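You operate a simulated robot arm through the tools that you are given. There is no shell and no other tool. Be economical: measure what you need, move in short steps, check, and stop when the job is done.

The job below is to be done with a simulated robot arm. You get a single attempt, and the scene is never put back.

JOB
Fetch the green plug from the top of the orange bench and set it on the shelf of the orange bench. Then take the dark red cap from the top of the orange bench and put it on the grey pad there. Then stack the 5 teal filter from the top of the orange bench on top of the 50 teal filter. Then pull the gauge box lid open. The order counts.

Only the result counts: the job must be done as asked and must still hold three seconds after the hand-in. Knocking over, shifting, dropping, spilling or breaking anything else fails it. Lids that push on must go on centred and level and be pressed home; caps that screw on are set level and turned clockwise until they are tight.

ROBOT AND FRAMES
A 7-joint arm with a vacuum gripper on a trunk, on a base that drives. Base frame: it is fixed to the floor where the robot stands at the start and does not move with it; the origin is under the middle of the robot, x ahead of it, y to its left, z up. Units: mm, rad, N and s.
With the tool pointing down near the work surface it reaches from about 100 to 620 mm from the robot's upright axis, wherever it stands. Its first joint turns from -1.204 to 3.002 rad. Places, roughly: gauge box lid [-15200, -5300, 900]; green plug (4x4x4 cm) [500, -100, 800]; shelf of the orange bench [700, -100, 200]. Payload 1.06 kg.
Tool frame: the origin (TCP) lies in the middle of the cups' lips, and z points out of the cups. The gripper has 1 cup of 24 mm across, covering 24 by 24 mm (tool x, y); the bellows give 8 mm. With the vacuum on, a cup seals on a smooth face that it is pressed against (1 to 4 N); it does not hold porous or soft things. The pull reaches 23 N.
Orientation is told as [roll, pitch, yaw] about the base's x, y, z axes, in that order, counted from this pose: with the cups facing straight down, the tool's x points along the base's -x, its y along +y and its z along -z.

CONTROLS
- The arm moves only by the tool jog_arm. Its arguments are lists of equal length, an entry for each row: "offset": the shift along the base's x, y, z in mm, a list of three; "dr": the turn, a rotation vector about the base's x, y, z in rad, a list of three; "valve": the vacuum: 1 switches it on, 0 off. In form: {"offset": [[tx, ty, tz], ...], "dr": [[wx, wy, wz], ...], "valve": [valve, ...]}. A call has 1 to 8 rows; each row shifts and turns the commanded pose from where the row before left it. A row lasts 0.2 s, in which the tool goes at most 50 mm and 0.15 rad; a call with a longer step from one row to the next is refused whole, and so is a gripper value outside its range. A pose out of reach is approached as far as the arm can. The call stops where the force on the tool passes 40 N (or 10 N more than at its start, if that is more) or the arm is blocked; 0.2 s more then pass. The pull builds up within a second once a cup has sealed. Time passes only in rows, and 0.2 s behind the last, so rows that do not move give it time. The reply holds the time, the measured pose of the TCP, the force on the tool along the base axes and the pull of the vacuum, in the units named above and with some noise, with the torque about the TCP (base axes, N m) and any sound that the robot's microphone picked up, and new pictures: "views" is both (left out), scene, wrist or none.
- Cameras (640 x 400 px; columns grow to the right, rows downward): "scene" is now at [177.2, -8.6, 1257.2]; the picture's right is [-0.09, -1.00, 0.00], its down [0.02, -0.00, -1.00] and it looks along [1.00, -0.09, 0.02] (base axes); focal length 214 px, centre (320, 200). "wrist" rides on the gripper at [78, 19, -96] in the tool frame; the picture's right is [-0.24, 0.97, 0.00], its down [-0.71, -0.17, -0.69] and it looks along [-0.67, -0.16, 0.73] (tool axes); focal length 243 px, centre (320, 200). There is no depth. A picture from a camera that has moved, and an enlarged one, comes with that camera's place and axes in the base frame and with its lens.
- move_column(by): slides the trunk up (or, below 0, down) by that many mm; the arm and the scene camera ride with it, the base frame stays. It gives what a move gives, with no picture.
- drive_base(legs): drives the robot by 1 to 6 legs, each [ahead, left, turn to the left] in mm, mm and rad, along the robot's own axes; the way and the turn of a leg run together, so that a leg with both is an arc; at most 1500 mm and 3.142 rad a leg. The arm and the cameras ride along, it lands a little off, and it stops where it bumps. It gives what a move gives, and a new picture of the scene camera.
- pan_tilt(pan, tilt): turns the head with the scene camera to pan (to the left, within 1.396 rad either way) and tilt (down, from -0.506 to 1.204), counted from straight ahead of the robot. It gives what a move gives, and a new picture of the scene camera.
- enlarge(camera, box): a new picture of the part [left, top, right, bottom] of that camera's present view, enlarged. No time passes.
- job_done(): hands the job in; it is judged then, once.

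Work in short steps. Places have to be worked out from the pictures, the camera data and where the tool is seen: move nearer, look again, correct. Check each grasp and each placing, and mend what went wrong. You have 165 turns and 260 pictures in all, those below and enlarged ones among them. Switch the vacuum off and draw the arm clear of the work before you hand the job in, unless the task says otherwise; then end with one line.

The tools are called after "Emit:" by a JSON object that holds its "fn" and its "kwargs". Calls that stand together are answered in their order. jog_arm: Moves the arm, as the interface text tells. Its arguments: {"type":"object","properties":{"offset":{"type":"array","items":{"type":"array","items":{"type":"number"}}},"dr":{"type":"array","items":{"type":"array","items":{"type":"number"}}},"valve":{"type":"array","items":{"type":"number"}},"views":{"type":"string","enum":["both","scene","wrist","none"]}},"required":["offset","dr","valve"]} The other tools are called the same way: move_column (by) slides the trunk up or down; drive_base (legs) drives the base; pan_tilt (pan, tilt) turns the head that bears the scene camera; enlarge (camera, box) takes an enlarged picture of a part of a camera's view; job_done () hands the job in.

At the start:

```text
time: 0.0
eef_pos: [272.0, -57.5, 1235.5]
tcp_rot: [0.003, 0.003, 0.0]
contact_force: [64.4, -42.2, -6.9]
wrist_torque: [4.32, 6.11, 3.42]
pull: 0.0
trunk travel left (down, up): [-364.0, 129.0]
robot x, y, heading: [1.3, 1.7, -0.008]
head pan, tilt: [-0.105, 0.209]
```

scene: 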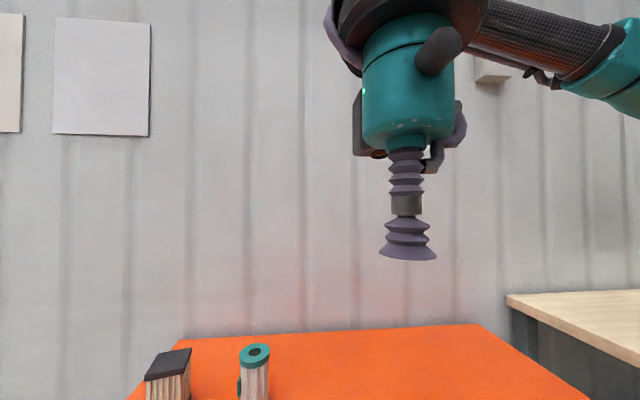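
wrist: 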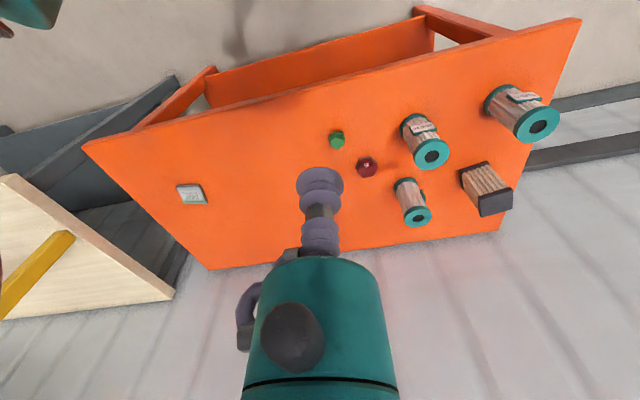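

The wrist view shows the bench top with the plug, cap, filters and grey pad. I tilt the head down to measure them.

Emit:
{"fn": "pan_tilt", "kwargs": {"pan": 0.0, "tilt": 0.85}}

Emit:
{"fn": "enlarge", "kwargs": {"camera": "wrist", "box": [300, 60, 580, 235]}}

```text
time: 1.0
eef_pos: [274.3, -56.7, 1232.6]
tcp_rot: [-0.002, 0.007, -0.017]
contact_force: [82.0, 18.1, 7.0]
wrist_torque: [-1.78, 9.27, -3.47]
pull: 0.0
trunk travel left (down, up): [-364.0, 129.0]
robot x, y, heading: [-1.4, -1.8, -0.003]
head pan, tilt: [0.0, 0.85]
camera scene: at [178.2, -7.4, 1254.0], right [-0.08, -1.0, 0.0], down [-0.01, 0.0, -1.0], along [1.0, -0.08, -0.01], focal length 214 px, centre (320, 200)
```

scene: 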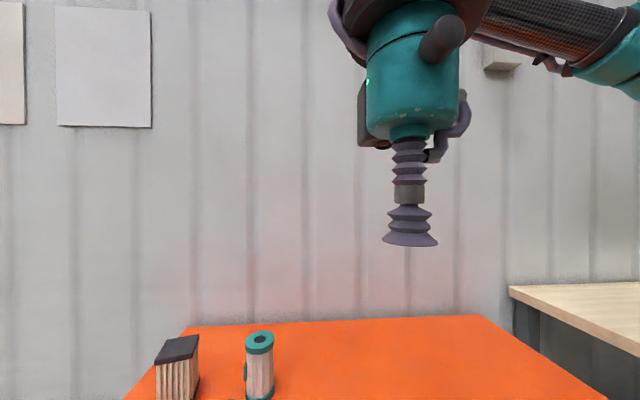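

```text
2.29 times, centred on (440, 148) of wrist
camera zoom: at [198.2, -37.3, 1329.1], right [0.25, 0.97, 0.0], down [0.71, -0.18, 0.68], along [0.66, -0.17, -0.73], focal length 555 px, centre (46, 320)
```

zoom: 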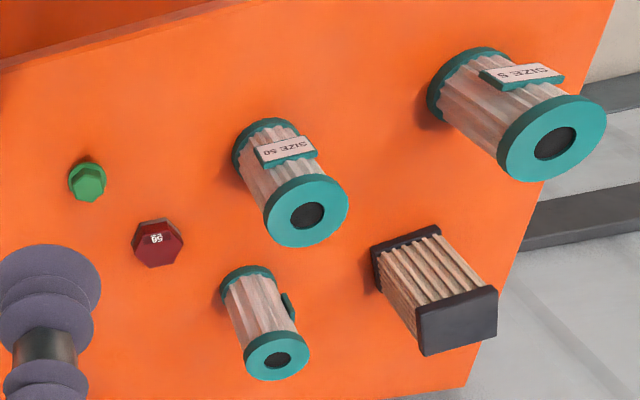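

The head reports tilt 0.85, but the picture barely changed. I'll command it again to see whether it is stuck or only late.

Emit:
{"fn": "pan_tilt", "kwargs": {"pan": 0.0, "tilt": 0.8}}

```text
time: 1.7
eef_pos: [276.7, -59.0, 1233.2]
tcp_rot: [0.001, 0.008, -0.017]
contact_force: [80.1, 17.1, 5.0]
wrist_torque: [-1.69, 8.99, -3.32]
pull: 0.0
trunk travel left (down, up): [-364.0, 129.0]
robot x, y, heading: [0.1, -3.7, 0.002]
head pan, tilt: [0.0, 0.799]
camera scene: at [178.2, -7.2, 1254.1], right [-0.08, -1.0, 0.0], down [-0.01, 0.0, -1.0], along [1.0, -0.08, -0.01], focal length 214 px, centre (320, 200)
```

scene: 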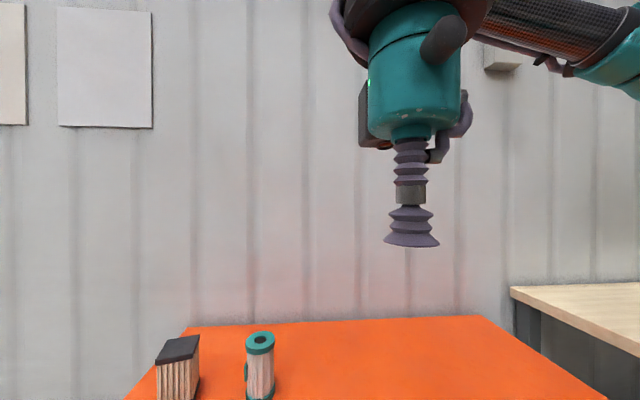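

The tool feels 80 N along +x, and the wrist housing sits right by the head, so they're pressing on each other. I'll move the arm ahead, away from the head.

Emit:
{"fn": "jog_arm", "kwargs": {"offset": [[30, -10, 0], [40, -10, 0], [40, -10, 0], [0, 0, 0]], "dr": [[0, 0, 0], [0, 0, 0], [0, 0, 0], [0, 0, 0]], "valve": [0, 0, 0, 0]}}

```text
time: 2.7
eef_pos: [381.4, -84.7, 1235.2]
tcp_rot: [0.002, 0.003, 0.0]
contact_force: [-0.1, 0.2, -0.3]
wrist_torque: [-0.02, -0.02, 0.03]
pull: 0.0
trunk travel left (down, up): [-364.0, 129.0]
robot x, y, heading: [-3.5, 3.1, -0.004]
head pan, tilt: [0.0, 0.799]
camera scene: at [168.8, -0.3, 1183.0], right [0.0, -1.0, 0.0], down [-0.72, 0.0, -0.7], along [0.7, 0.0, -0.72], focal length 214 px, centre (320, 200)
camera wrist: at [303.9, -65.6, 1331.0], right [0.23, 0.97, 0.0], down [0.71, -0.17, 0.68], along [0.66, -0.16, -0.73], focal length 243 px, centre (320, 200)
```

scene: 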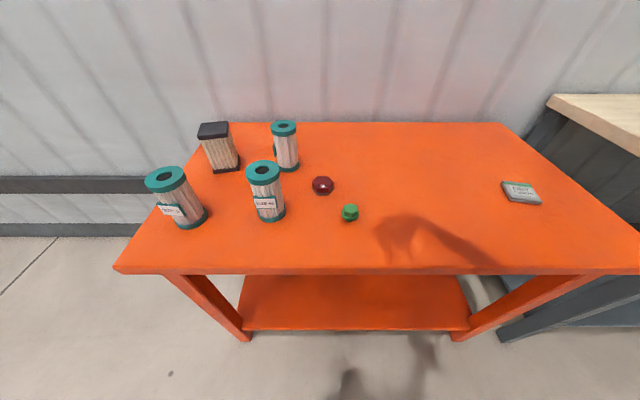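
wrist: 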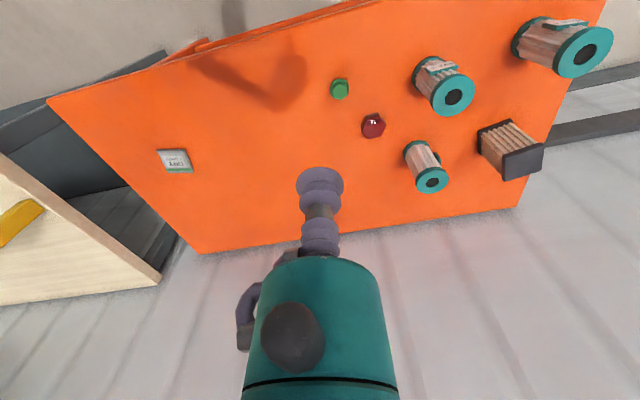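

The head is free now. I'll enlarge both views to read the labels.

Emit:
{"fn": "enlarge", "kwargs": {"camera": "scene", "box": [130, 110, 370, 260]}}

Emit:
{"fn": "enlarge", "kwargs": {"camera": "wrist", "box": [300, 0, 620, 200]}}

Emit:
{"fn": "enlarge", "kwargs": {"camera": "scene", "box": [480, 165, 560, 215]}}

Emit:
{"fn": "enlarge", "kwargs": {"camera": "scene", "box": [140, 155, 220, 235]}}

```text
2.67 times, centred on (250, 185) of scene
camera zoom: at [168.8, -0.3, 1183.0], right [0.0, -1.0, 0.0], down [-0.72, 0.0, -0.7], along [0.7, 0.0, -0.72], focal length 572 px, centre (507, 240)
```

zoom: 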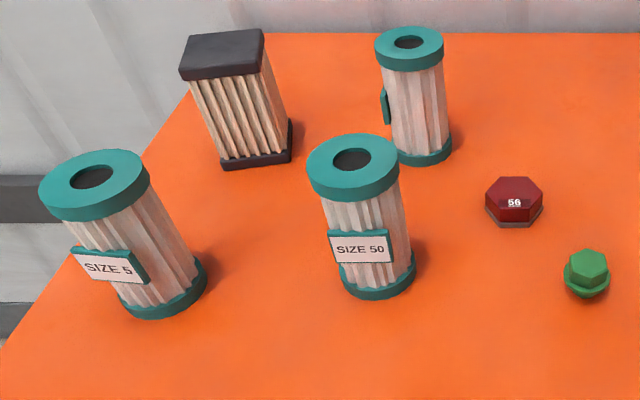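

```text
2.00 times, centred on (460, 100) of wrist
camera zoom: at [303.9, -65.6, 1331.0], right [0.23, 0.97, 0.0], down [0.71, -0.17, 0.68], along [0.66, -0.16, -0.73], focal length 485 px, centre (40, 400)
```

zoom: 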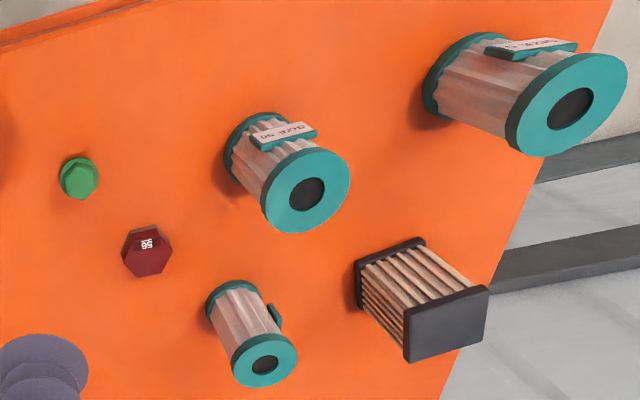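

```text
8.00 times, centred on (520, 190) of scene
camera zoom: at [168.8, -0.3, 1183.0], right [0.0, -1.0, 0.0], down [-0.72, 0.0, -0.7], along [0.7, 0.0, -0.72], focal length 1716 px, centre (-1280, 280)
```

zoom: 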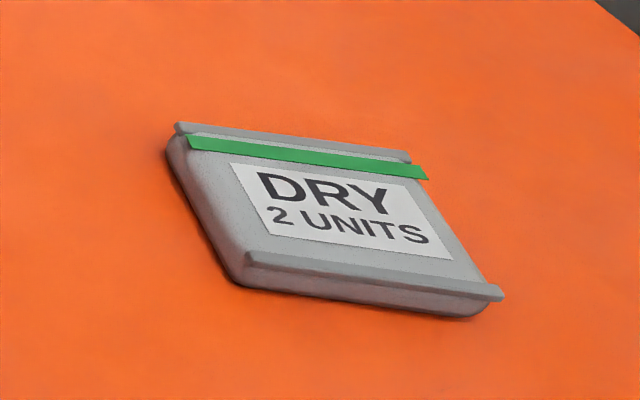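

```text
5.00 times, centred on (180, 195) of scene
camera zoom: at [168.8, -0.3, 1183.0], right [0.0, -1.0, 0.0], down [-0.72, 0.0, -0.7], along [0.7, 0.0, -0.72], focal length 1072 px, centre (1020, 225)
```

zoom: 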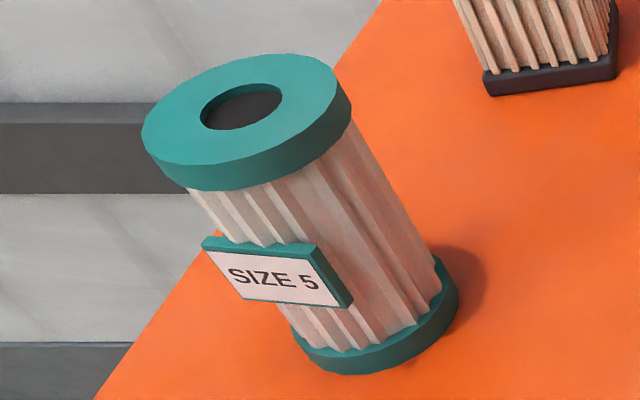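

Size 5 and size 50 are the left and middle filters. I judge the plug's top to be at about (475, -67, 835), so I move above it.

Emit:
{"fn": "jog_arm", "kwargs": {"offset": [[13, 3, -36], [13, 3, -36], [13, 2, -36], [13, 2, -36], [13, 2, -36], [13, 2, -36], [12, 2, -36], [4, 2, -15]], "dr": [[0, 0, 0], [0, 0, 0], [0, 0, 0], [0, 0, 0], [0, 0, 0], [0, 0, 0], [0, 0, 0], [0, 0, 0]], "valve": [0, 0, 0, 0, 0, 0, 0, 0]}}

```text
time: 4.5
eef_pos: [474.7, -68.9, 966.8]
tcp_rot: [0.003, 0.002, 0.002]
contact_force: [0.0, 0.7, -0.6]
wrist_torque: [0.01, 0.01, -0.02]
pull: 0.2
trunk travel left (down, up): [-364.0, 129.0]
robot x, y, heading: [-1.8, -0.7, 0.004]
head pan, tilt: [0.0, 0.799]
camera scene: at [168.9, -0.3, 1183.0], right [0.0, -1.0, 0.0], down [-0.72, 0.0, -0.7], along [0.7, 0.0, -0.72], focal length 214 px, centre (320, 200)
camera wrist: at [398.4, -50.1, 1062.6], right [0.24, 0.97, 0.0], down [0.71, -0.17, 0.68], along [0.66, -0.16, -0.73], focal length 243 px, centre (320, 200)
```

scene: 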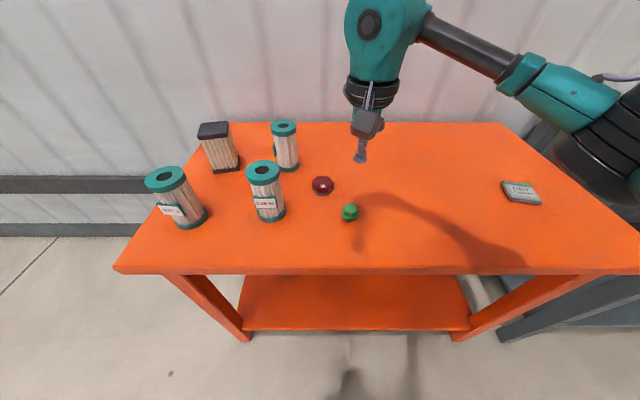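
wrist: 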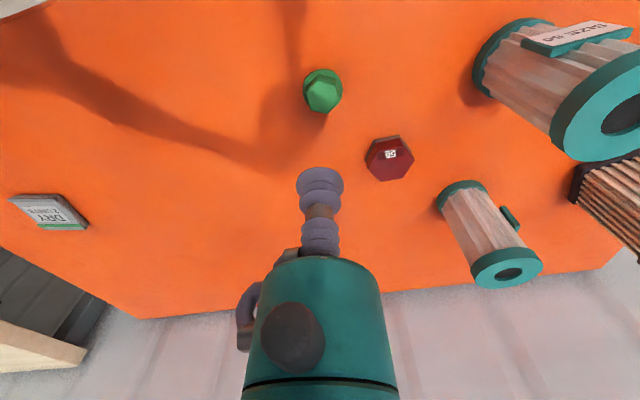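

The tool is above the plug. I enlarge the view to pin down the plug's top.

Emit:
{"fn": "enlarge", "kwargs": {"camera": "wrist", "box": [280, 50, 440, 150]}}

Emit:
{"fn": "enlarge", "kwargs": {"camera": "scene", "box": [310, 170, 390, 230]}}

```text
4.00 times, centred on (360, 100) of wrist
camera zoom: at [398.4, -50.1, 1062.6], right [0.24, 0.97, 0.0], down [0.71, -0.17, 0.68], along [0.66, -0.16, -0.73], focal length 970 px, centre (160, 600)
```

zoom: 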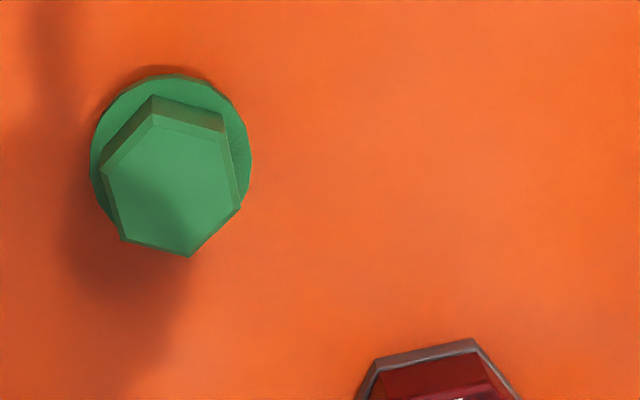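

```text
6.67 times, centred on (350, 200) of scene
camera zoom: at [168.9, -0.3, 1183.0], right [0.0, -1.0, 0.0], down [-0.72, 0.0, -0.7], along [0.7, 0.0, -0.72], focal length 1430 px, centre (120, 200)
```

zoom: 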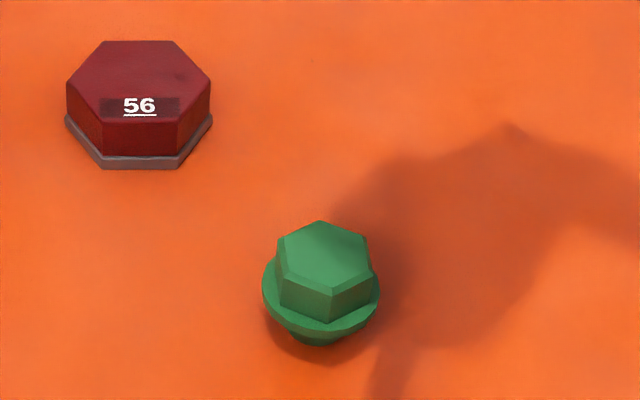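

Both views put the plug's top at (477, -66.5, 840). I go down to just above it.

Emit:
{"fn": "jog_arm", "kwargs": {"offset": [[1, 2.5, -40], [0, 0, -40], [0, 0, -30], [0, 0, 0]], "dr": [[0, 0, 0], [0, 0, 0], [0, 0, 0], [0, 0, 0]], "valve": [0, 0, 0, 1]}}

```text
time: 5.5
eef_pos: [476.5, -67.6, 856.7]
tcp_rot: [0.001, 0.002, -0.001]
contact_force: [0.5, -0.5, -1.0]
wrist_torque: [0.01, 0.01, 0.01]
pull: 0.0
trunk travel left (down, up): [-364.0, 129.0]
robot x, y, heading: [2.6, -3.0, -0.0]
head pan, tilt: [0.0, 0.799]
camera scene: at [168.9, -0.3, 1183.0], right [0.0, -1.0, 0.0], down [-0.72, 0.0, -0.7], along [0.7, 0.0, -0.72], focal length 214 px, centre (320, 200)
camera wrist: at [398.7, -48.7, 952.2], right [0.24, 0.97, 0.0], down [0.71, -0.17, 0.68], along [0.66, -0.16, -0.73], focal length 243 px, centre (320, 200)
```

scene: 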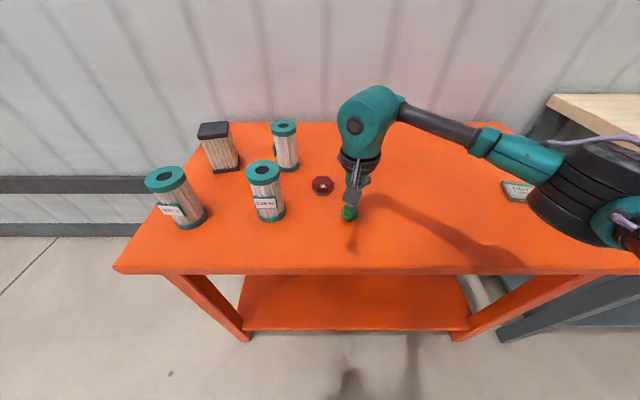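
wrist: 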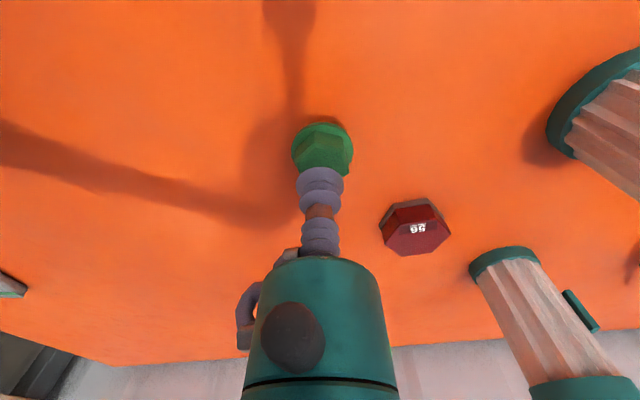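

The cup looks centred on the plug. I creep down with the vacuum on.

Emit:
{"fn": "jog_arm", "kwargs": {"offset": [[0, 0, -6], [0, 0, -4], [0, 0, -3], [0, 0, -2], [0, 0, -2], [0, 0, -2], [0, 0, 0], [0, 0, 0]], "dr": [[0, 0, 0], [0, 0, 0], [0, 0, 0], [0, 0, 0], [0, 0, 0], [0, 0, 0], [0, 0, 0], [0, 0, 0]], "valve": [1, 1, 1, 1, 1, 1, 1, 1], "views": "none"}}

```text
time: 7.3
eef_pos: [476.5, -64.5, 838.4]
tcp_rot: [0.004, 0.003, -0.001]
contact_force: [0.1, 0.1, 1.2]
wrist_torque: [0.01, -0.01, 0.02]
pull: 22.4
trunk travel left (down, up): [-364.0, 129.0]
robot x, y, heading: [-0.2, -1.5, 0.004]
head pan, tilt: [0.0, 0.799]
```

The plug is sealed, with pull at 22.4. I lift it clear.

Emit:
{"fn": "jog_arm", "kwargs": {"offset": [[0, 0, 15], [0, 0, 40], [0, 0, 45], [-10, 0, 45], [-20, 0, 45], [-20, 0, 20]], "dr": [[0, 0, 0], [0, 0, 0], [0, 0, 0], [0, 0, 0], [0, 0, 0], [0, 0, 0]], "valve": [1, 1, 1, 1, 1, 1]}}

```text
time: 8.7
eef_pos: [425.6, -68.9, 1049.2]
tcp_rot: [0.0, 0.002, -0.002]
contact_force: [0.8, 0.5, -0.6]
wrist_torque: [0.02, 0.04, 0.03]
pull: 23.3
trunk travel left (down, up): [-364.0, 129.0]
robot x, y, heading: [-0.1, 0.9, -0.003]
head pan, tilt: [0.0, 0.799]
camera scene: at [168.6, -0.3, 1183.0], right [0.0, -1.0, 0.0], down [-0.72, 0.0, -0.7], along [0.7, 0.0, -0.72], focal length 214 px, centre (320, 200)
camera wrist: at [347.8, -48.8, 1144.6], right [0.24, 0.97, 0.0], down [0.71, -0.17, 0.68], along [0.66, -0.16, -0.73], focal length 243 px, centre (320, 200)
```

scene: 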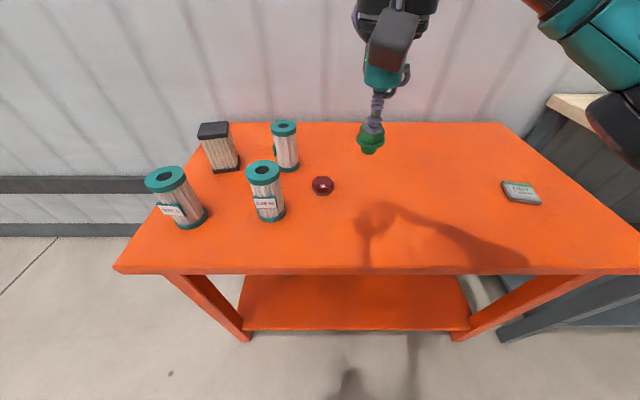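
wrist: 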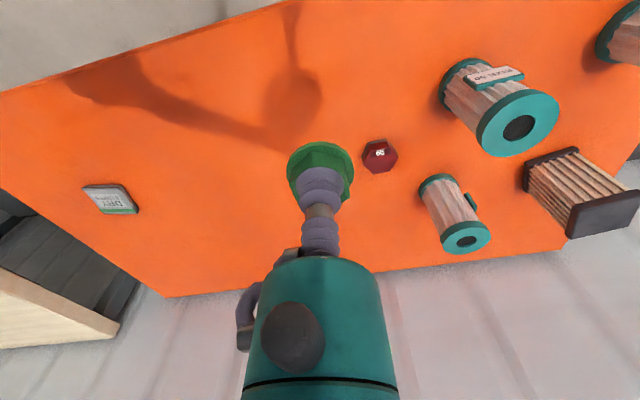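

The plug is held. I back the robot away so I can lower the arm in front of the bench.

Emit:
{"fn": "drive_base", "kwargs": {"legs": [[-450, 0, 0]]}}

Emit:
{"fn": "move_column", "kwargs": {"by": -360}}

Emit:
{"fn": "pan_tilt", "kwargs": {"pan": 0, "tilt": 0.6}}

```text
time: 11.4
eef_pos: [-19.7, -67.2, 1048.8]
tcp_rot: [0.002, 0.002, 0.009]
contact_force: [-0.4, 0.2, 0.4]
wrist_torque: [0.02, 0.01, 0.03]
pull: 22.6
trunk travel left (down, up): [-364.0, 129.0]
robot x, y, heading: [-446.6, -2.2, 0.009]
head pan, tilt: [0.0, 0.799]
camera scene: at [-278.0, -0.8, 1183.0], right [0.01, -1.0, 0.0], down [-0.72, -0.01, -0.7], along [0.7, 0.01, -0.72], focal length 214 px, centre (320, 200)
```

scene: 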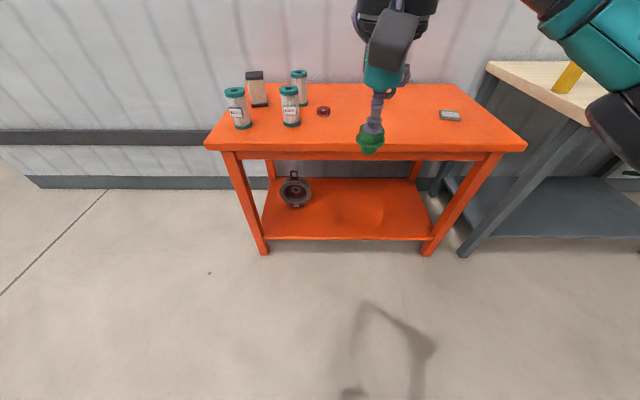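

```text
time: 14.9
eef_pos: [-19.9, -66.0, 687.0]
tcp_rot: [0.001, 0.001, 0.009]
contact_force: [0.3, -0.1, -0.8]
wrist_torque: [0.01, 0.01, -0.01]
pull: 23.3
trunk travel left (down, up): [-4.0, 489.0]
robot x, y, heading: [-446.7, -2.9, 0.008]
head pan, tilt: [0.0, 0.799]
```

```text
time: 15.6
eef_pos: [-20.5, -65.9, 688.5]
tcp_rot: [0.001, 0.004, 0.009]
contact_force: [0.3, 0.1, -0.5]
wrist_torque: [-0.01, 0.02, -0.01]
pull: 23.1
trunk travel left (down, up): [-4.0, 489.0]
robot x, y, heading: [-447.5, -1.0, 0.014]
head pan, tilt: [0.0, 0.6]
camera scene: at [-168.3, 0.2, 833.5], right [0.01, -1.0, 0.0], down [-0.57, 0.0, -0.82], along [0.82, 0.01, -0.57], focal length 214 px, centre (320, 200)
```

scene: 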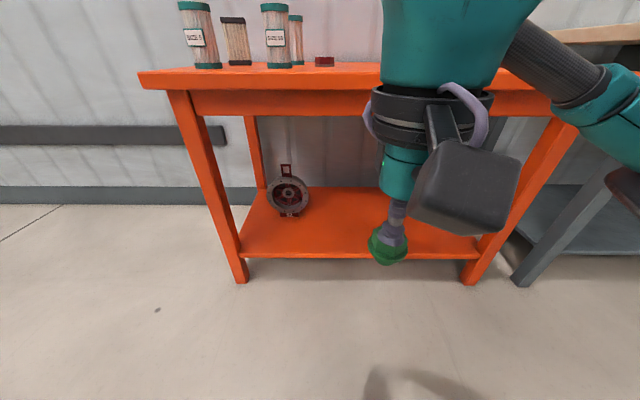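

The shelf has clear space right of the round object. I lower the tool in free air in front of the bench.

Emit:
{"fn": "jog_arm", "kwargs": {"offset": [[0, 0, -48], [0, 0, -48], [0, 0, -48], [0, 0, -48], [0, 0, -48], [0, 0, -48], [0, 0, -48], [0, 0, -48]], "dr": [[0, 0, 0], [0, 0, 0], [0, 0, 0], [0, 0, 0], [0, 0, 0], [0, 0, 0], [0, 0, 0], [0, 0, 0]], "valve": [1, 1, 1, 1, 1, 1, 1, 1]}}

```text
time: 17.4
eef_pos: [-24.1, -64.3, 300.4]
tcp_rot: [0.002, 0.001, 0.01]
contact_force: [-0.4, 0.8, -0.3]
wrist_torque: [0.03, -0.02, 0.01]
pull: 22.8
trunk travel left (down, up): [-4.0, 489.0]
robot x, y, heading: [-444.7, -2.9, 0.007]
head pan, tilt: [0.0, 0.6]
camera scene: at [-168.3, 0.2, 833.6], right [0.01, -1.0, 0.0], down [-0.56, 0.0, -0.83], along [0.83, 0.01, -0.56], focal length 214 px, centre (320, 200)
camera wrist: at [-101.3, -45.6, 396.3], right [0.23, 0.97, 0.0], down [0.71, -0.17, 0.68], along [0.67, -0.15, -0.73], focal length 243 px, centre (320, 200)
```

scene: 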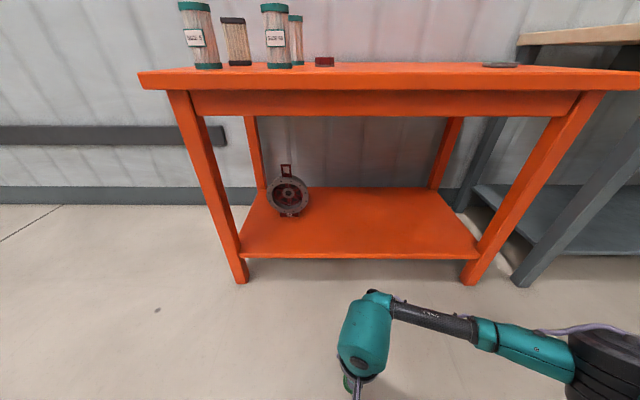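
wrist: 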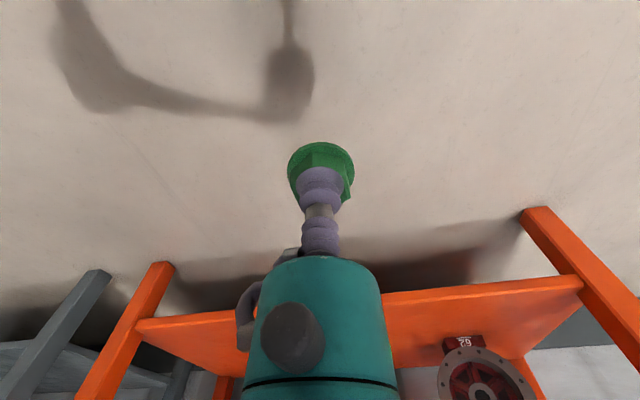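

The arm reaches the low level. I extend it forward before driving in.

Emit:
{"fn": "jog_arm", "kwargs": {"offset": [[40, 0, 0], [40, 0, 0], [40, 0, 0], [0, 0, 0]], "dr": [[0, 0, 0], [0, 0, 0], [0, 0, 0], [0, 0, 0]], "valve": [1, 1, 1, 1], "views": "scene"}}

```text
time: 18.4
eef_pos: [98.8, -64.2, 304.9]
tcp_rot: [0.0, 0.002, 0.008]
contact_force: [0.3, -0.2, -0.4]
wrist_torque: [0.01, -0.01, -0.04]
pull: 23.6
trunk travel left (down, up): [-4.0, 489.0]
robot x, y, heading: [-445.8, -1.8, 0.008]
head pan, tilt: [0.0, 0.6]
camera scene: at [-168.3, 0.2, 833.5], right [0.01, -1.0, 0.0], down [-0.56, 0.0, -0.83], along [0.83, 0.01, -0.56], focal length 214 px, centre (320, 200)
```

scene: 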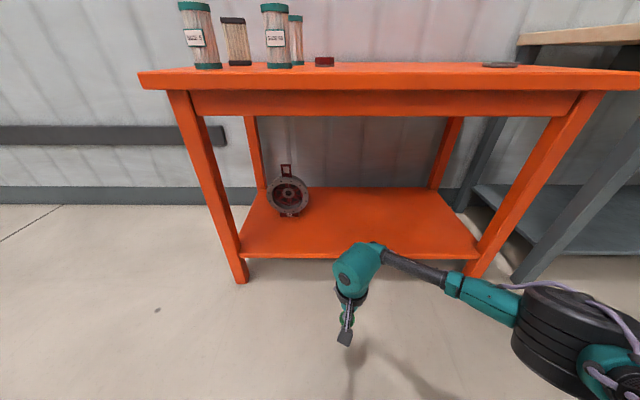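

There's room for the wrist under the apron (about 705). I drive in part of the way.

Emit:
{"fn": "drive_base", "kwargs": {"legs": [[280, 0, 0]]}}

Emit:
{"fn": "enlarge", "kwargs": {"camera": "wrist", "box": [0, 0, 640, 400]}}

```text
time: 20.4
eef_pos: [388.9, -61.5, 304.7]
tcp_rot: [-0.001, 0.003, 0.009]
contact_force: [0.5, 0.1, -0.1]
wrist_torque: [0.01, 0.02, 0.01]
pull: 22.7
trunk travel left (down, up): [-4.0, 489.0]
robot x, y, heading: [-158.9, -0.6, 0.009]
head pan, tilt: [0.0, 0.6]
camera scene: at [121.6, 3.1, 833.6], right [0.01, -1.0, 0.0], down [-0.56, -0.01, -0.83], along [0.83, 0.01, -0.56], focal length 214 px, centre (320, 200)
```

scene: 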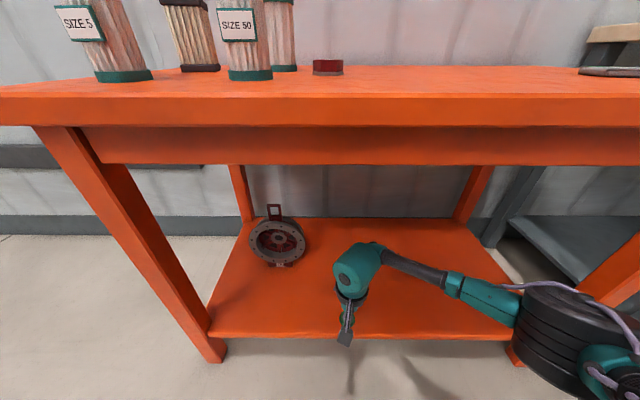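

```text
1.00 times, centred on (320, 200) of wrist
camera zoom: at [310.9, -42.7, 400.3], right [0.23, 0.97, 0.0], down [0.71, -0.17, 0.68], along [0.67, -0.15, -0.73], focal length 243 px, centre (320, 200)
```

zoom: 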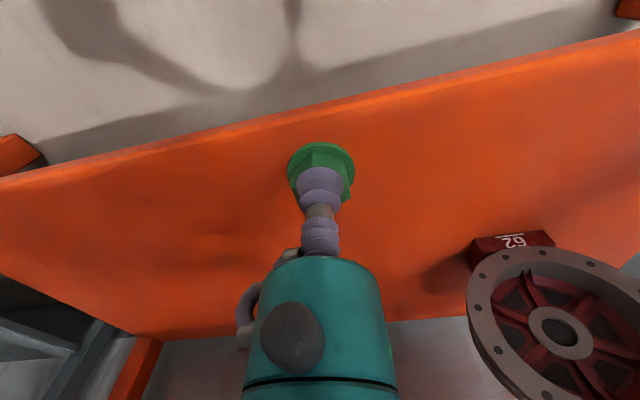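

The shelf's front edge is near x≈395–405, and the tool is above it with the flange well clear. I drive in 85 mm more.

Emit:
{"fn": "drive_base", "kwargs": {"legs": [[85, 0, 0]]}}

Emit:
{"fn": "jog_arm", "kwargs": {"offset": [[0, 0, -20], [0, 0, 0]], "dr": [[0, 0, 0], [0, 0, 0]], "valve": [1, 1], "views": "both"}}

```text
time: 21.5
eef_pos: [475.8, -59.2, 304.5]
tcp_rot: [0.001, 0.003, 0.009]
contact_force: [0.3, 0.0, 0.2]
wrist_torque: [0.01, 0.04, 0.04]
pull: 23.0
trunk travel left (down, up): [-4.0, 489.0]
robot x, y, heading: [-68.2, 1.1, 0.009]
head pan, tilt: [0.0, 0.6]
camera scene: at [209.3, 4.1, 833.6], right [0.01, -1.0, 0.0], down [-0.56, -0.01, -0.83], along [0.83, 0.01, -0.56], focal length 214 px, centre (320, 200)
```

scene: 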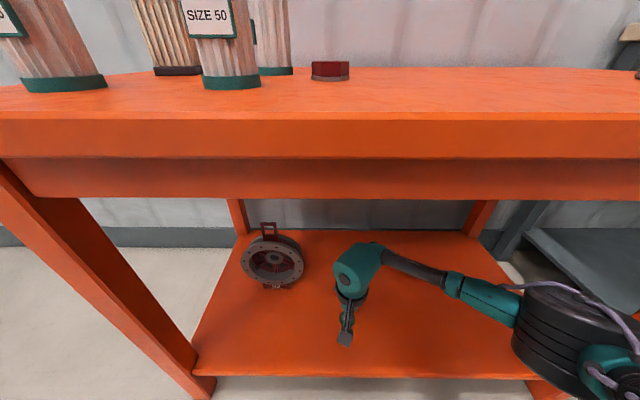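

```text
time: 22.1
eef_pos: [477.2, -59.2, 284.5]
tcp_rot: [0.001, 0.004, 0.01]
contact_force: [1.0, 0.6, 0.0]
wrist_torque: [0.0, 0.02, 0.03]
pull: 22.9
trunk travel left (down, up): [-4.0, 489.0]
robot x, y, heading: [-69.0, 0.1, 0.011]
head pan, tilt: [0.0, 0.6]
camera scene: at [209.4, 4.1, 833.5], right [0.01, -1.0, 0.0], down [-0.56, -0.01, -0.83], along [0.83, 0.01, -0.56], focal length 214 px, centre (320, 200)
camera wrist: at [399.4, -40.7, 380.5], right [0.23, 0.97, 0.0], down [0.71, -0.17, 0.68], along [0.67, -0.15, -0.73], focal length 243 px, centre (320, 200)
```

scene: 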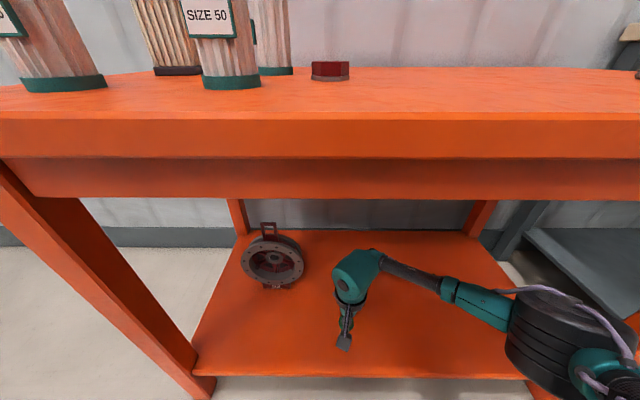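
wrist: 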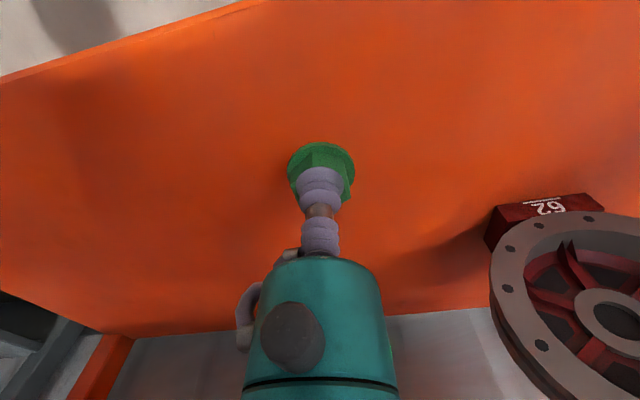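

I'm over the shelf. I lower toward it in small steps and watch the force.

Emit:
{"fn": "jog_arm", "kwargs": {"offset": [[0, 0, -15], [0, 0, -10], [0, 0, -5], [0, 0, -3], [0, 0, -3], [0, 0, 0]], "dr": [[0, 0, 0], [0, 0, 0], [0, 0, 0], [0, 0, 0], [0, 0, 0], [0, 0, 0]], "valve": [1, 1, 1, 1, 1, 1], "views": "wrist"}}

```text
time: 23.5
eef_pos: [477.1, -59.8, 247.4]
tcp_rot: [0.002, 0.004, 0.01]
contact_force: [0.2, 0.2, -0.3]
wrist_torque: [0.03, -0.02, -0.02]
pull: 22.6
trunk travel left (down, up): [-4.0, 489.0]
robot x, y, heading: [-68.0, 3.3, 0.007]
head pan, tilt: [0.0, 0.6]
camera wrist: at [399.2, -41.2, 343.7], right [0.23, 0.97, 0.0], down [0.71, -0.17, 0.68], along [0.67, -0.15, -0.73], focal length 243 px, centre (320, 200)
```

wrist: 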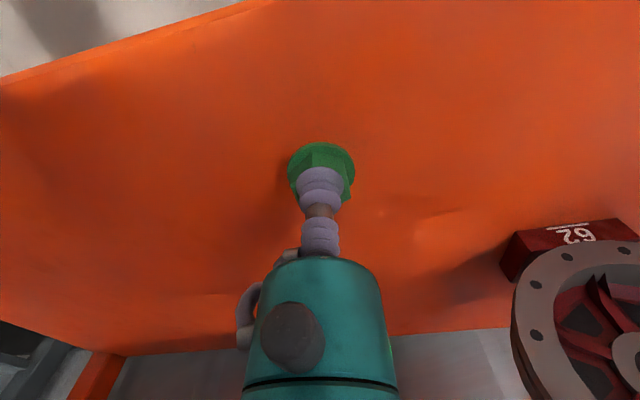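

No contact yet, so I keep lowering in small steps.

Emit:
{"fn": "jog_arm", "kwargs": {"offset": [[0, 0, -3], [0, 0, -3], [0, 0, -2], [0, 0, -2], [0, 0, 0]], "dr": [[0, 0, 0], [0, 0, 0], [0, 0, 0], [0, 0, 0], [0, 0, 0]], "valve": [1, 1, 1, 1, 1], "views": "none"}}

```text
time: 24.7
eef_pos: [478.0, -60.2, 239.3]
tcp_rot: [0.001, 0.003, 0.01]
contact_force: [-0.5, -0.7, 0.6]
wrist_torque: [0.0, 0.01, 0.0]
pull: 22.8
trunk travel left (down, up): [-4.0, 489.0]
robot x, y, heading: [-68.8, 1.5, 0.012]
head pan, tilt: [0.0, 0.6]
```

Emit:
{"fn": "jog_arm", "kwargs": {"offset": [[0, 0, -2], [0, 0, -2], [0, 0, 0]], "dr": [[0, 0, 0], [0, 0, 0], [0, 0, 0]], "valve": [1, 1, 1], "views": "wrist"}}

```text
time: 25.5
eef_pos: [477.7, -59.4, 234.7]
tcp_rot: [0.003, 0.004, 0.01]
contact_force: [-0.4, 0.7, -0.7]
wrist_torque: [0.02, -0.01, -0.02]
pull: 22.9
trunk travel left (down, up): [-4.0, 489.0]
robot x, y, heading: [-70.3, 1.3, 0.009]
head pan, tilt: [0.0, 0.6]
camera wrist: at [399.5, -41.2, 329.7], right [0.23, 0.97, 0.0], down [0.71, -0.17, 0.68], along [0.67, -0.15, -0.73], focal length 243 px, centre (320, 200)
```

wrist: 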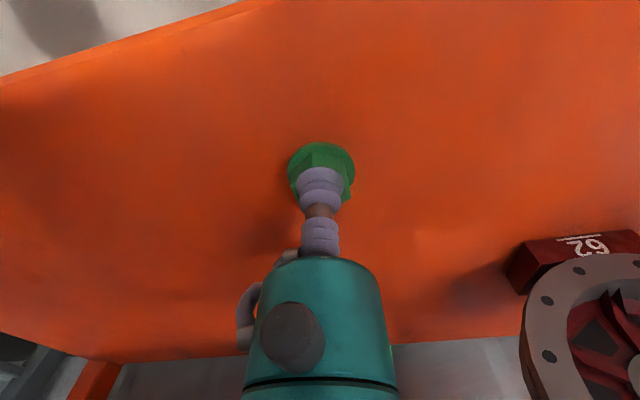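

Still free. I continue.

Emit:
{"fn": "jog_arm", "kwargs": {"offset": [[0, 0, -2], [0, 0, -2], [0, 0, -2], [0, 0, -2], [0, 0, 0]], "dr": [[0, 0, 0], [0, 0, 0], [0, 0, 0], [0, 0, 0], [0, 0, 0]], "valve": [1, 1, 1, 1, 1], "views": "none"}}

```text
time: 26.7
eef_pos: [476.6, -60.2, 226.5]
tcp_rot: [0.003, 0.003, 0.01]
contact_force: [-0.2, 0.5, -0.4]
wrist_torque: [0.0, 0.01, -0.04]
pull: 22.8
trunk travel left (down, up): [-4.0, 489.0]
robot x, y, heading: [-72.2, 4.7, 0.012]
head pan, tilt: [0.0, 0.6]
```

Still no contact. I go on in 3 mm steps.

Emit:
{"fn": "jog_arm", "kwargs": {"offset": [[0, 0, -2.5], [0, 0, -2.5], [0, 0, -2.5], [0, 0, -2.5], [0, 0, 0]], "dr": [[0, 0, 0], [0, 0, 0], [0, 0, 0], [0, 0, 0], [0, 0, 0]], "valve": [1, 1, 1, 1, 1], "views": "wrist"}}

```text
time: 27.9
eef_pos: [477.6, -60.1, 217.9]
tcp_rot: [0.002, 0.0, 0.012]
contact_force: [2.8, -1.1, 15.2]
wrist_torque: [-0.02, -0.04, 0.03]
pull: 23.0
trunk travel left (down, up): [-4.0, 489.0]
robot x, y, heading: [-67.2, 3.6, 0.013]
head pan, tilt: [0.0, 0.6]
camera wrist: at [399.2, -41.3, 313.3], right [0.23, 0.97, 0.0], down [0.71, -0.17, 0.68], along [0.67, -0.15, -0.73], focal length 243 px, centre (320, 200)
```

wrist: 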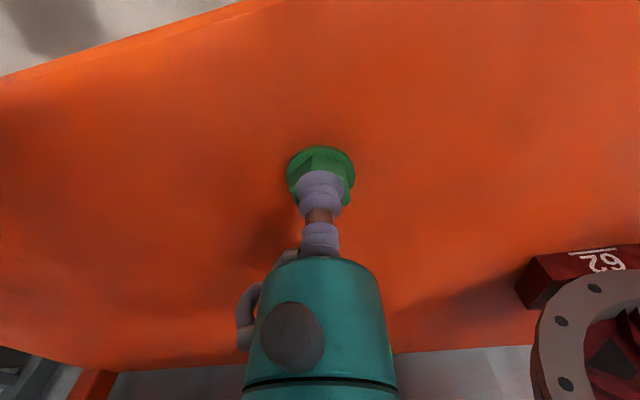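

The plug is touching the shelf (15 N). I ease up a little, release, wait and lift.

Emit:
{"fn": "jog_arm", "kwargs": {"offset": [[0, 0, 2], [0, 0, 0], [0, 0, 0], [0, 0, 0], [0, 0, 5], [0, 0, 15], [0, 0, 30]], "dr": [[0, 0, 0], [0, 0, 0], [0, 0, 0], [0, 0, 0], [0, 0, 0], [0, 0, 0], [0, 0, 0]], "valve": [1, 0, 0, 0, 0, 0, 0], "views": "wrist"}}

```text
time: 29.5
eef_pos: [478.6, -57.4, 269.3]
tcp_rot: [0.0, 0.003, 0.007]
contact_force: [-0.1, 0.8, 0.2]
wrist_torque: [0.03, 0.01, -0.01]
pull: 0.0
trunk travel left (down, up): [-4.0, 489.0]
robot x, y, heading: [-71.9, 2.5, 0.008]
head pan, tilt: [0.0, 0.6]
camera wrist: at [399.9, -38.5, 364.3], right [0.23, 0.97, 0.0], down [0.71, -0.17, 0.68], along [0.67, -0.15, -0.73], focal length 243 px, centre (320, 200)
```

wrist: 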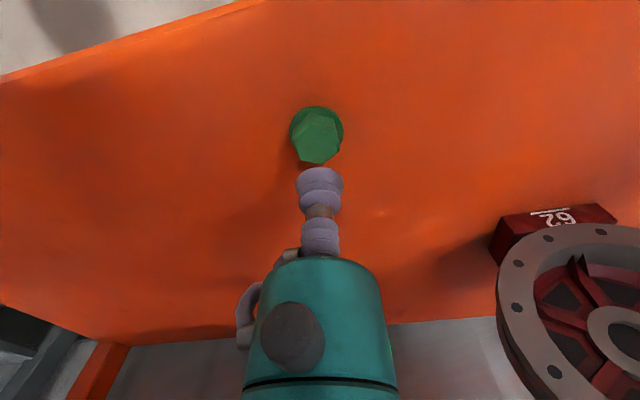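

The plug stands on the shelf. I raise the tool a little, back out and come up.

Emit:
{"fn": "jog_arm", "kwargs": {"offset": [[0, 0, 30], [0, 0, 0]], "dr": [[0, 0, 0], [0, 0, 0]], "valve": [0, 0], "views": "none"}}

Emit:
{"fn": "drive_base", "kwargs": {"legs": [[-380, 0, 0]]}}

Emit:
{"fn": "move_column", "kwargs": {"by": 360}}

```text
time: 30.1
eef_pos: [475.9, -55.6, 299.4]
tcp_rot: [0.001, 0.003, 0.008]
contact_force: [0.1, 0.5, 0.6]
wrist_torque: [0.04, 0.03, -0.01]
pull: 0.0
trunk travel left (down, up): [-4.0, 489.0]
robot x, y, heading: [-68.8, -2.3, 0.012]
head pan, tilt: [0.0, 0.6]
```

```text
time: 32.5
eef_pos: [96.3, -59.3, 298.5]
tcp_rot: [0.001, 0.004, 0.015]
contact_force: [-0.5, -0.1, 0.0]
wrist_torque: [-0.02, 0.01, -0.01]
pull: 0.1
trunk travel left (down, up): [-4.0, 489.0]
robot x, y, heading: [-447.4, -4.3, 0.019]
head pan, tilt: [0.0, 0.6]
camera scene: at [-170.0, 0.5, 833.5], right [0.01, -1.0, 0.0], down [-0.56, -0.01, -0.83], along [0.82, 0.01, -0.56], focal length 214 px, centre (320, 200)
```

scene: 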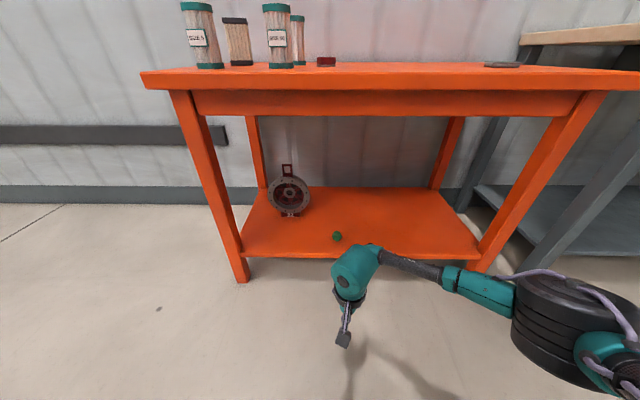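

```text
time: 36.0
eef_pos: [96.7, -58.7, 659.3]
tcp_rot: [0.001, 0.003, 0.013]
contact_force: [-0.2, -0.1, -0.2]
wrist_torque: [-0.01, -0.03, 0.01]
pull: 0.1
trunk travel left (down, up): [-364.0, 129.0]
robot x, y, heading: [-447.9, -4.5, 0.018]
head pan, tilt: [0.0, 0.6]
```

The plug is standing on the shelf. I raise the tool above bench height and drive back, shifted right for the cap.

Emit:
{"fn": "jog_arm", "kwargs": {"offset": [[-5, 0, 48], [-5, 0, 48], [-5, 0, 48], [-5, 0, 48], [-5, 0, 48], [-5, 0, 48], [0, 0, 48], [0, 0, 48]], "dr": [[0, 0, 0], [0, 0, 0], [0, 0, 0], [0, 0, 0], [0, 0, 0], [0, 0, 0], [0, 0, 0], [0, 0, 0]], "valve": [0, 0, 0, 0, 0, 0, 0, 0], "views": "none"}}

Emit:
{"fn": "drive_base", "kwargs": {"legs": [[440, -95, -0.018]]}}

Emit:
{"fn": "pan_tilt", "kwargs": {"pan": 0, "tilt": 0.8}}

```text
time: 37.8
eef_pos: [64.6, -60.2, 1043.5]
tcp_rot: [0.003, 0.0, 0.012]
contact_force: [-0.7, 0.1, 0.2]
wrist_torque: [0.01, -0.04, 0.0]
pull: 0.1
trunk travel left (down, up): [-364.0, 129.0]
robot x, y, heading: [-448.1, -2.9, 0.012]
head pan, tilt: [0.0, 0.6]
```

```text
time: 40.6
eef_pos: [513.2, -161.5, 1042.7]
tcp_rot: [0.002, 0.003, -0.007]
contact_force: [0.2, 0.5, 0.3]
wrist_torque: [-0.01, 0.0, 0.03]
pull: 0.0
trunk travel left (down, up): [-364.0, 129.0]
robot x, y, heading: [4.7, -96.3, -0.005]
head pan, tilt: [0.0, 0.6]
camera scene: at [177.0, -96.6, 1199.8], right [-0.01, -1.0, 0.0], down [-0.57, 0.0, -0.82], along [0.82, -0.01, -0.57], focal length 214 px, centre (320, 200)
```

scene: 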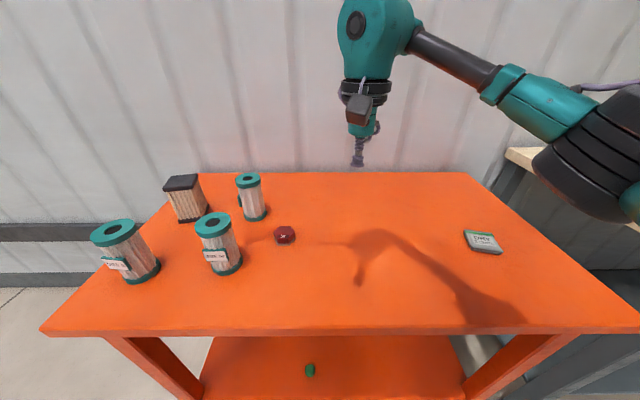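

```text
time: 41.3
eef_pos: [511.7, -162.8, 1041.1]
tcp_rot: [0.002, 0.001, -0.007]
contact_force: [0.1, -0.6, 0.1]
wrist_torque: [-0.03, -0.01, 0.0]
pull: 0.1
trunk travel left (down, up): [-364.0, 129.0]
robot x, y, heading: [1.5, -93.9, -0.009]
head pan, tilt: [0.0, 0.799]
camera scene: at [169.0, -96.5, 1183.0], right [-0.01, -1.0, 0.0], down [-0.72, 0.0, -0.7], along [0.7, 0.0, -0.72], focal length 214 px, centre (320, 200)
```

scene: 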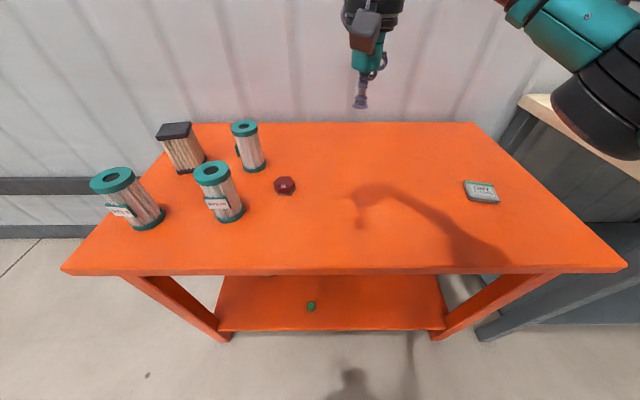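

I move above the cap's estimated spot and look.

Emit:
{"fn": "jog_arm", "kwargs": {"offset": [[15, 40, -10], [15, 40, -10], [15, 40, -10], [15, 35, -10], [0, 0, -10], [0, 0, 0]], "dr": [[0, 0, 0], [0, 0, 0], [0, 0, 0], [0, 0, 0], [0, 0, 0], [0, 0, 0]], "valve": [0, 0, 0, 0, 0, 0]}}

Emit:
{"fn": "enlarge", "kwargs": {"camera": "scene", "box": [240, 150, 320, 200]}}

Emit:
{"fn": "enlarge", "kwargs": {"camera": "wrist", "box": [240, 50, 400, 150]}}

```text
time: 42.7
eef_pos: [566.0, -17.3, 994.7]
tcp_rot: [0.001, 0.002, -0.005]
contact_force: [-0.1, 0.1, 0.0]
wrist_torque: [0.01, -0.04, 0.0]
pull: 0.1
out of reach, approached as far as the arm can: row 4
trunk travel left (down, up): [-364.0, 129.0]
robot x, y, heading: [-2.2, -96.2, -0.006]
head pan, tilt: [0.0, 0.799]
camera scene: at [169.0, -96.7, 1183.0], right [-0.01, -1.0, 0.0], down [-0.72, 0.0, -0.7], along [0.7, 0.0, -0.72], focal length 214 px, centre (320, 200)
camera wrist: at [487.4, 2.3, 1090.8], right [0.24, 0.97, 0.0], down [0.71, -0.18, 0.68], along [0.66, -0.16, -0.73], focal length 243 px, centre (320, 200)
```

scene: 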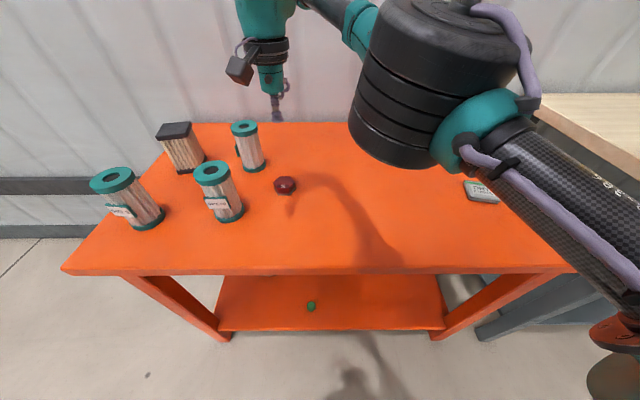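
wrist: 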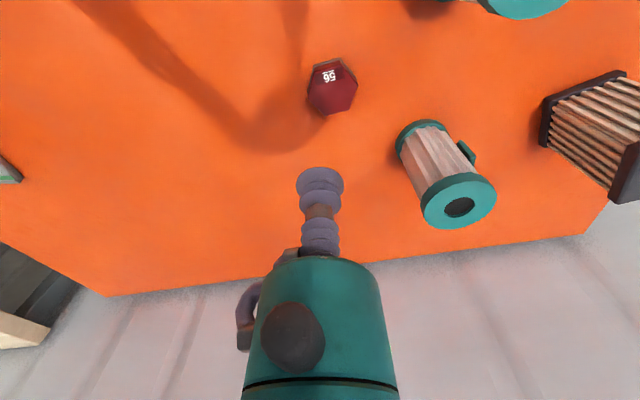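

```text
8.00 times, centred on (280, 175) of scene
camera zoom: at [169.0, -96.7, 1183.0], right [-0.01, -1.0, 0.0], down [-0.72, 0.0, -0.7], along [0.7, 0.0, -0.72], focal length 1716 px, centre (640, 400)
```

zoom: 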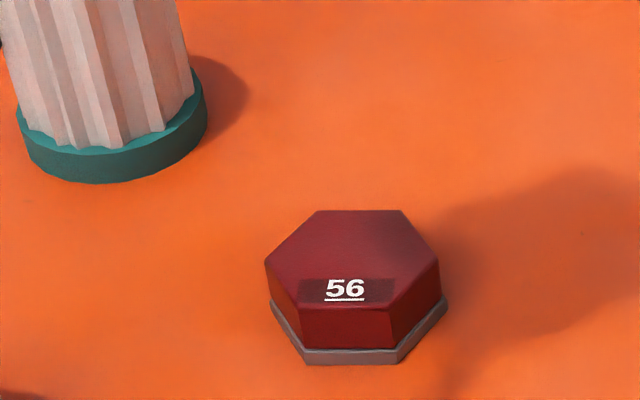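

```text
4.00 times, centred on (320, 100) of wrist
camera zoom: at [487.4, 2.3, 1090.8], right [0.24, 0.97, 0.0], down [0.71, -0.18, 0.68], along [0.66, -0.16, -0.73], focal length 970 px, centre (320, 600)
```

zoom: 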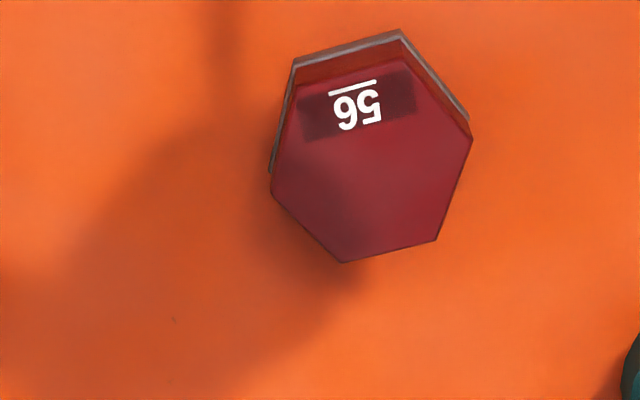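

The cap's top is at about (577, -5, 829). I go down first, since reach is better lower, then shift over it.

Emit:
{"fn": "jog_arm", "kwargs": {"offset": [[0, 0, -40], [0, 0, -40], [4, 4, -30], [8, 8, -10], [0, 0, 0]], "dr": [[0, 0, 0], [0, 0, 0], [0, 0, 0], [0, 0, 0], [0, 0, 0]], "valve": [0, 0, 0, 0, 0], "views": "wrist"}}

Emit:
{"fn": "enlarge", "kwargs": {"camera": "wrist", "box": [240, 100, 400, 200]}}

```text
time: 43.9
eef_pos: [574.4, -11.8, 879.5]
tcp_rot: [0.0, 0.002, -0.007]
contact_force: [0.1, -0.7, -0.4]
wrist_torque: [-0.01, -0.01, -0.01]
pull: 0.0
out of reach, approached as far as the arm can: row 4
trunk travel left (down, up): [-364.0, 129.0]
robot x, y, heading: [1.2, -94.1, -0.007]
head pan, tilt: [0.0, 0.799]
camera wrist: at [496.7, 8.5, 975.9], right [0.24, 0.97, 0.0], down [0.71, -0.18, 0.68], along [0.66, -0.16, -0.73], focal length 243 px, centre (320, 200)
```

wrist: 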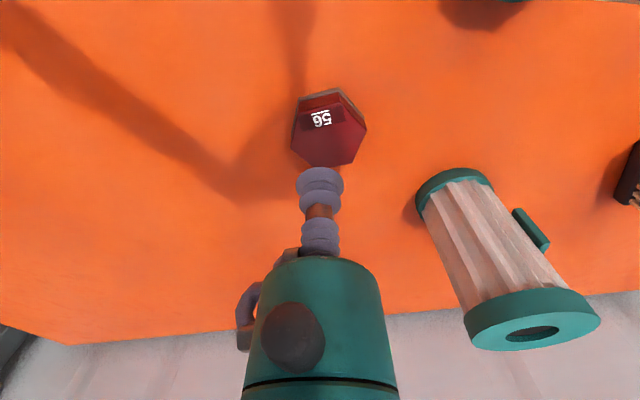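

```text
4.00 times, centred on (320, 150) of wrist
camera zoom: at [496.7, 8.5, 975.9], right [0.24, 0.97, 0.0], down [0.71, -0.18, 0.68], along [0.66, -0.16, -0.73], focal length 970 px, centre (320, 400)
```

zoom: 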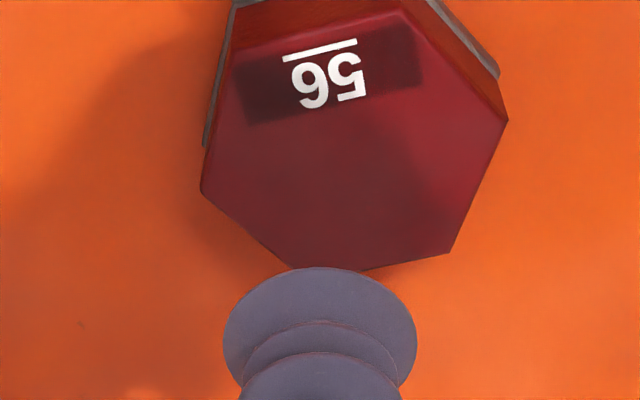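

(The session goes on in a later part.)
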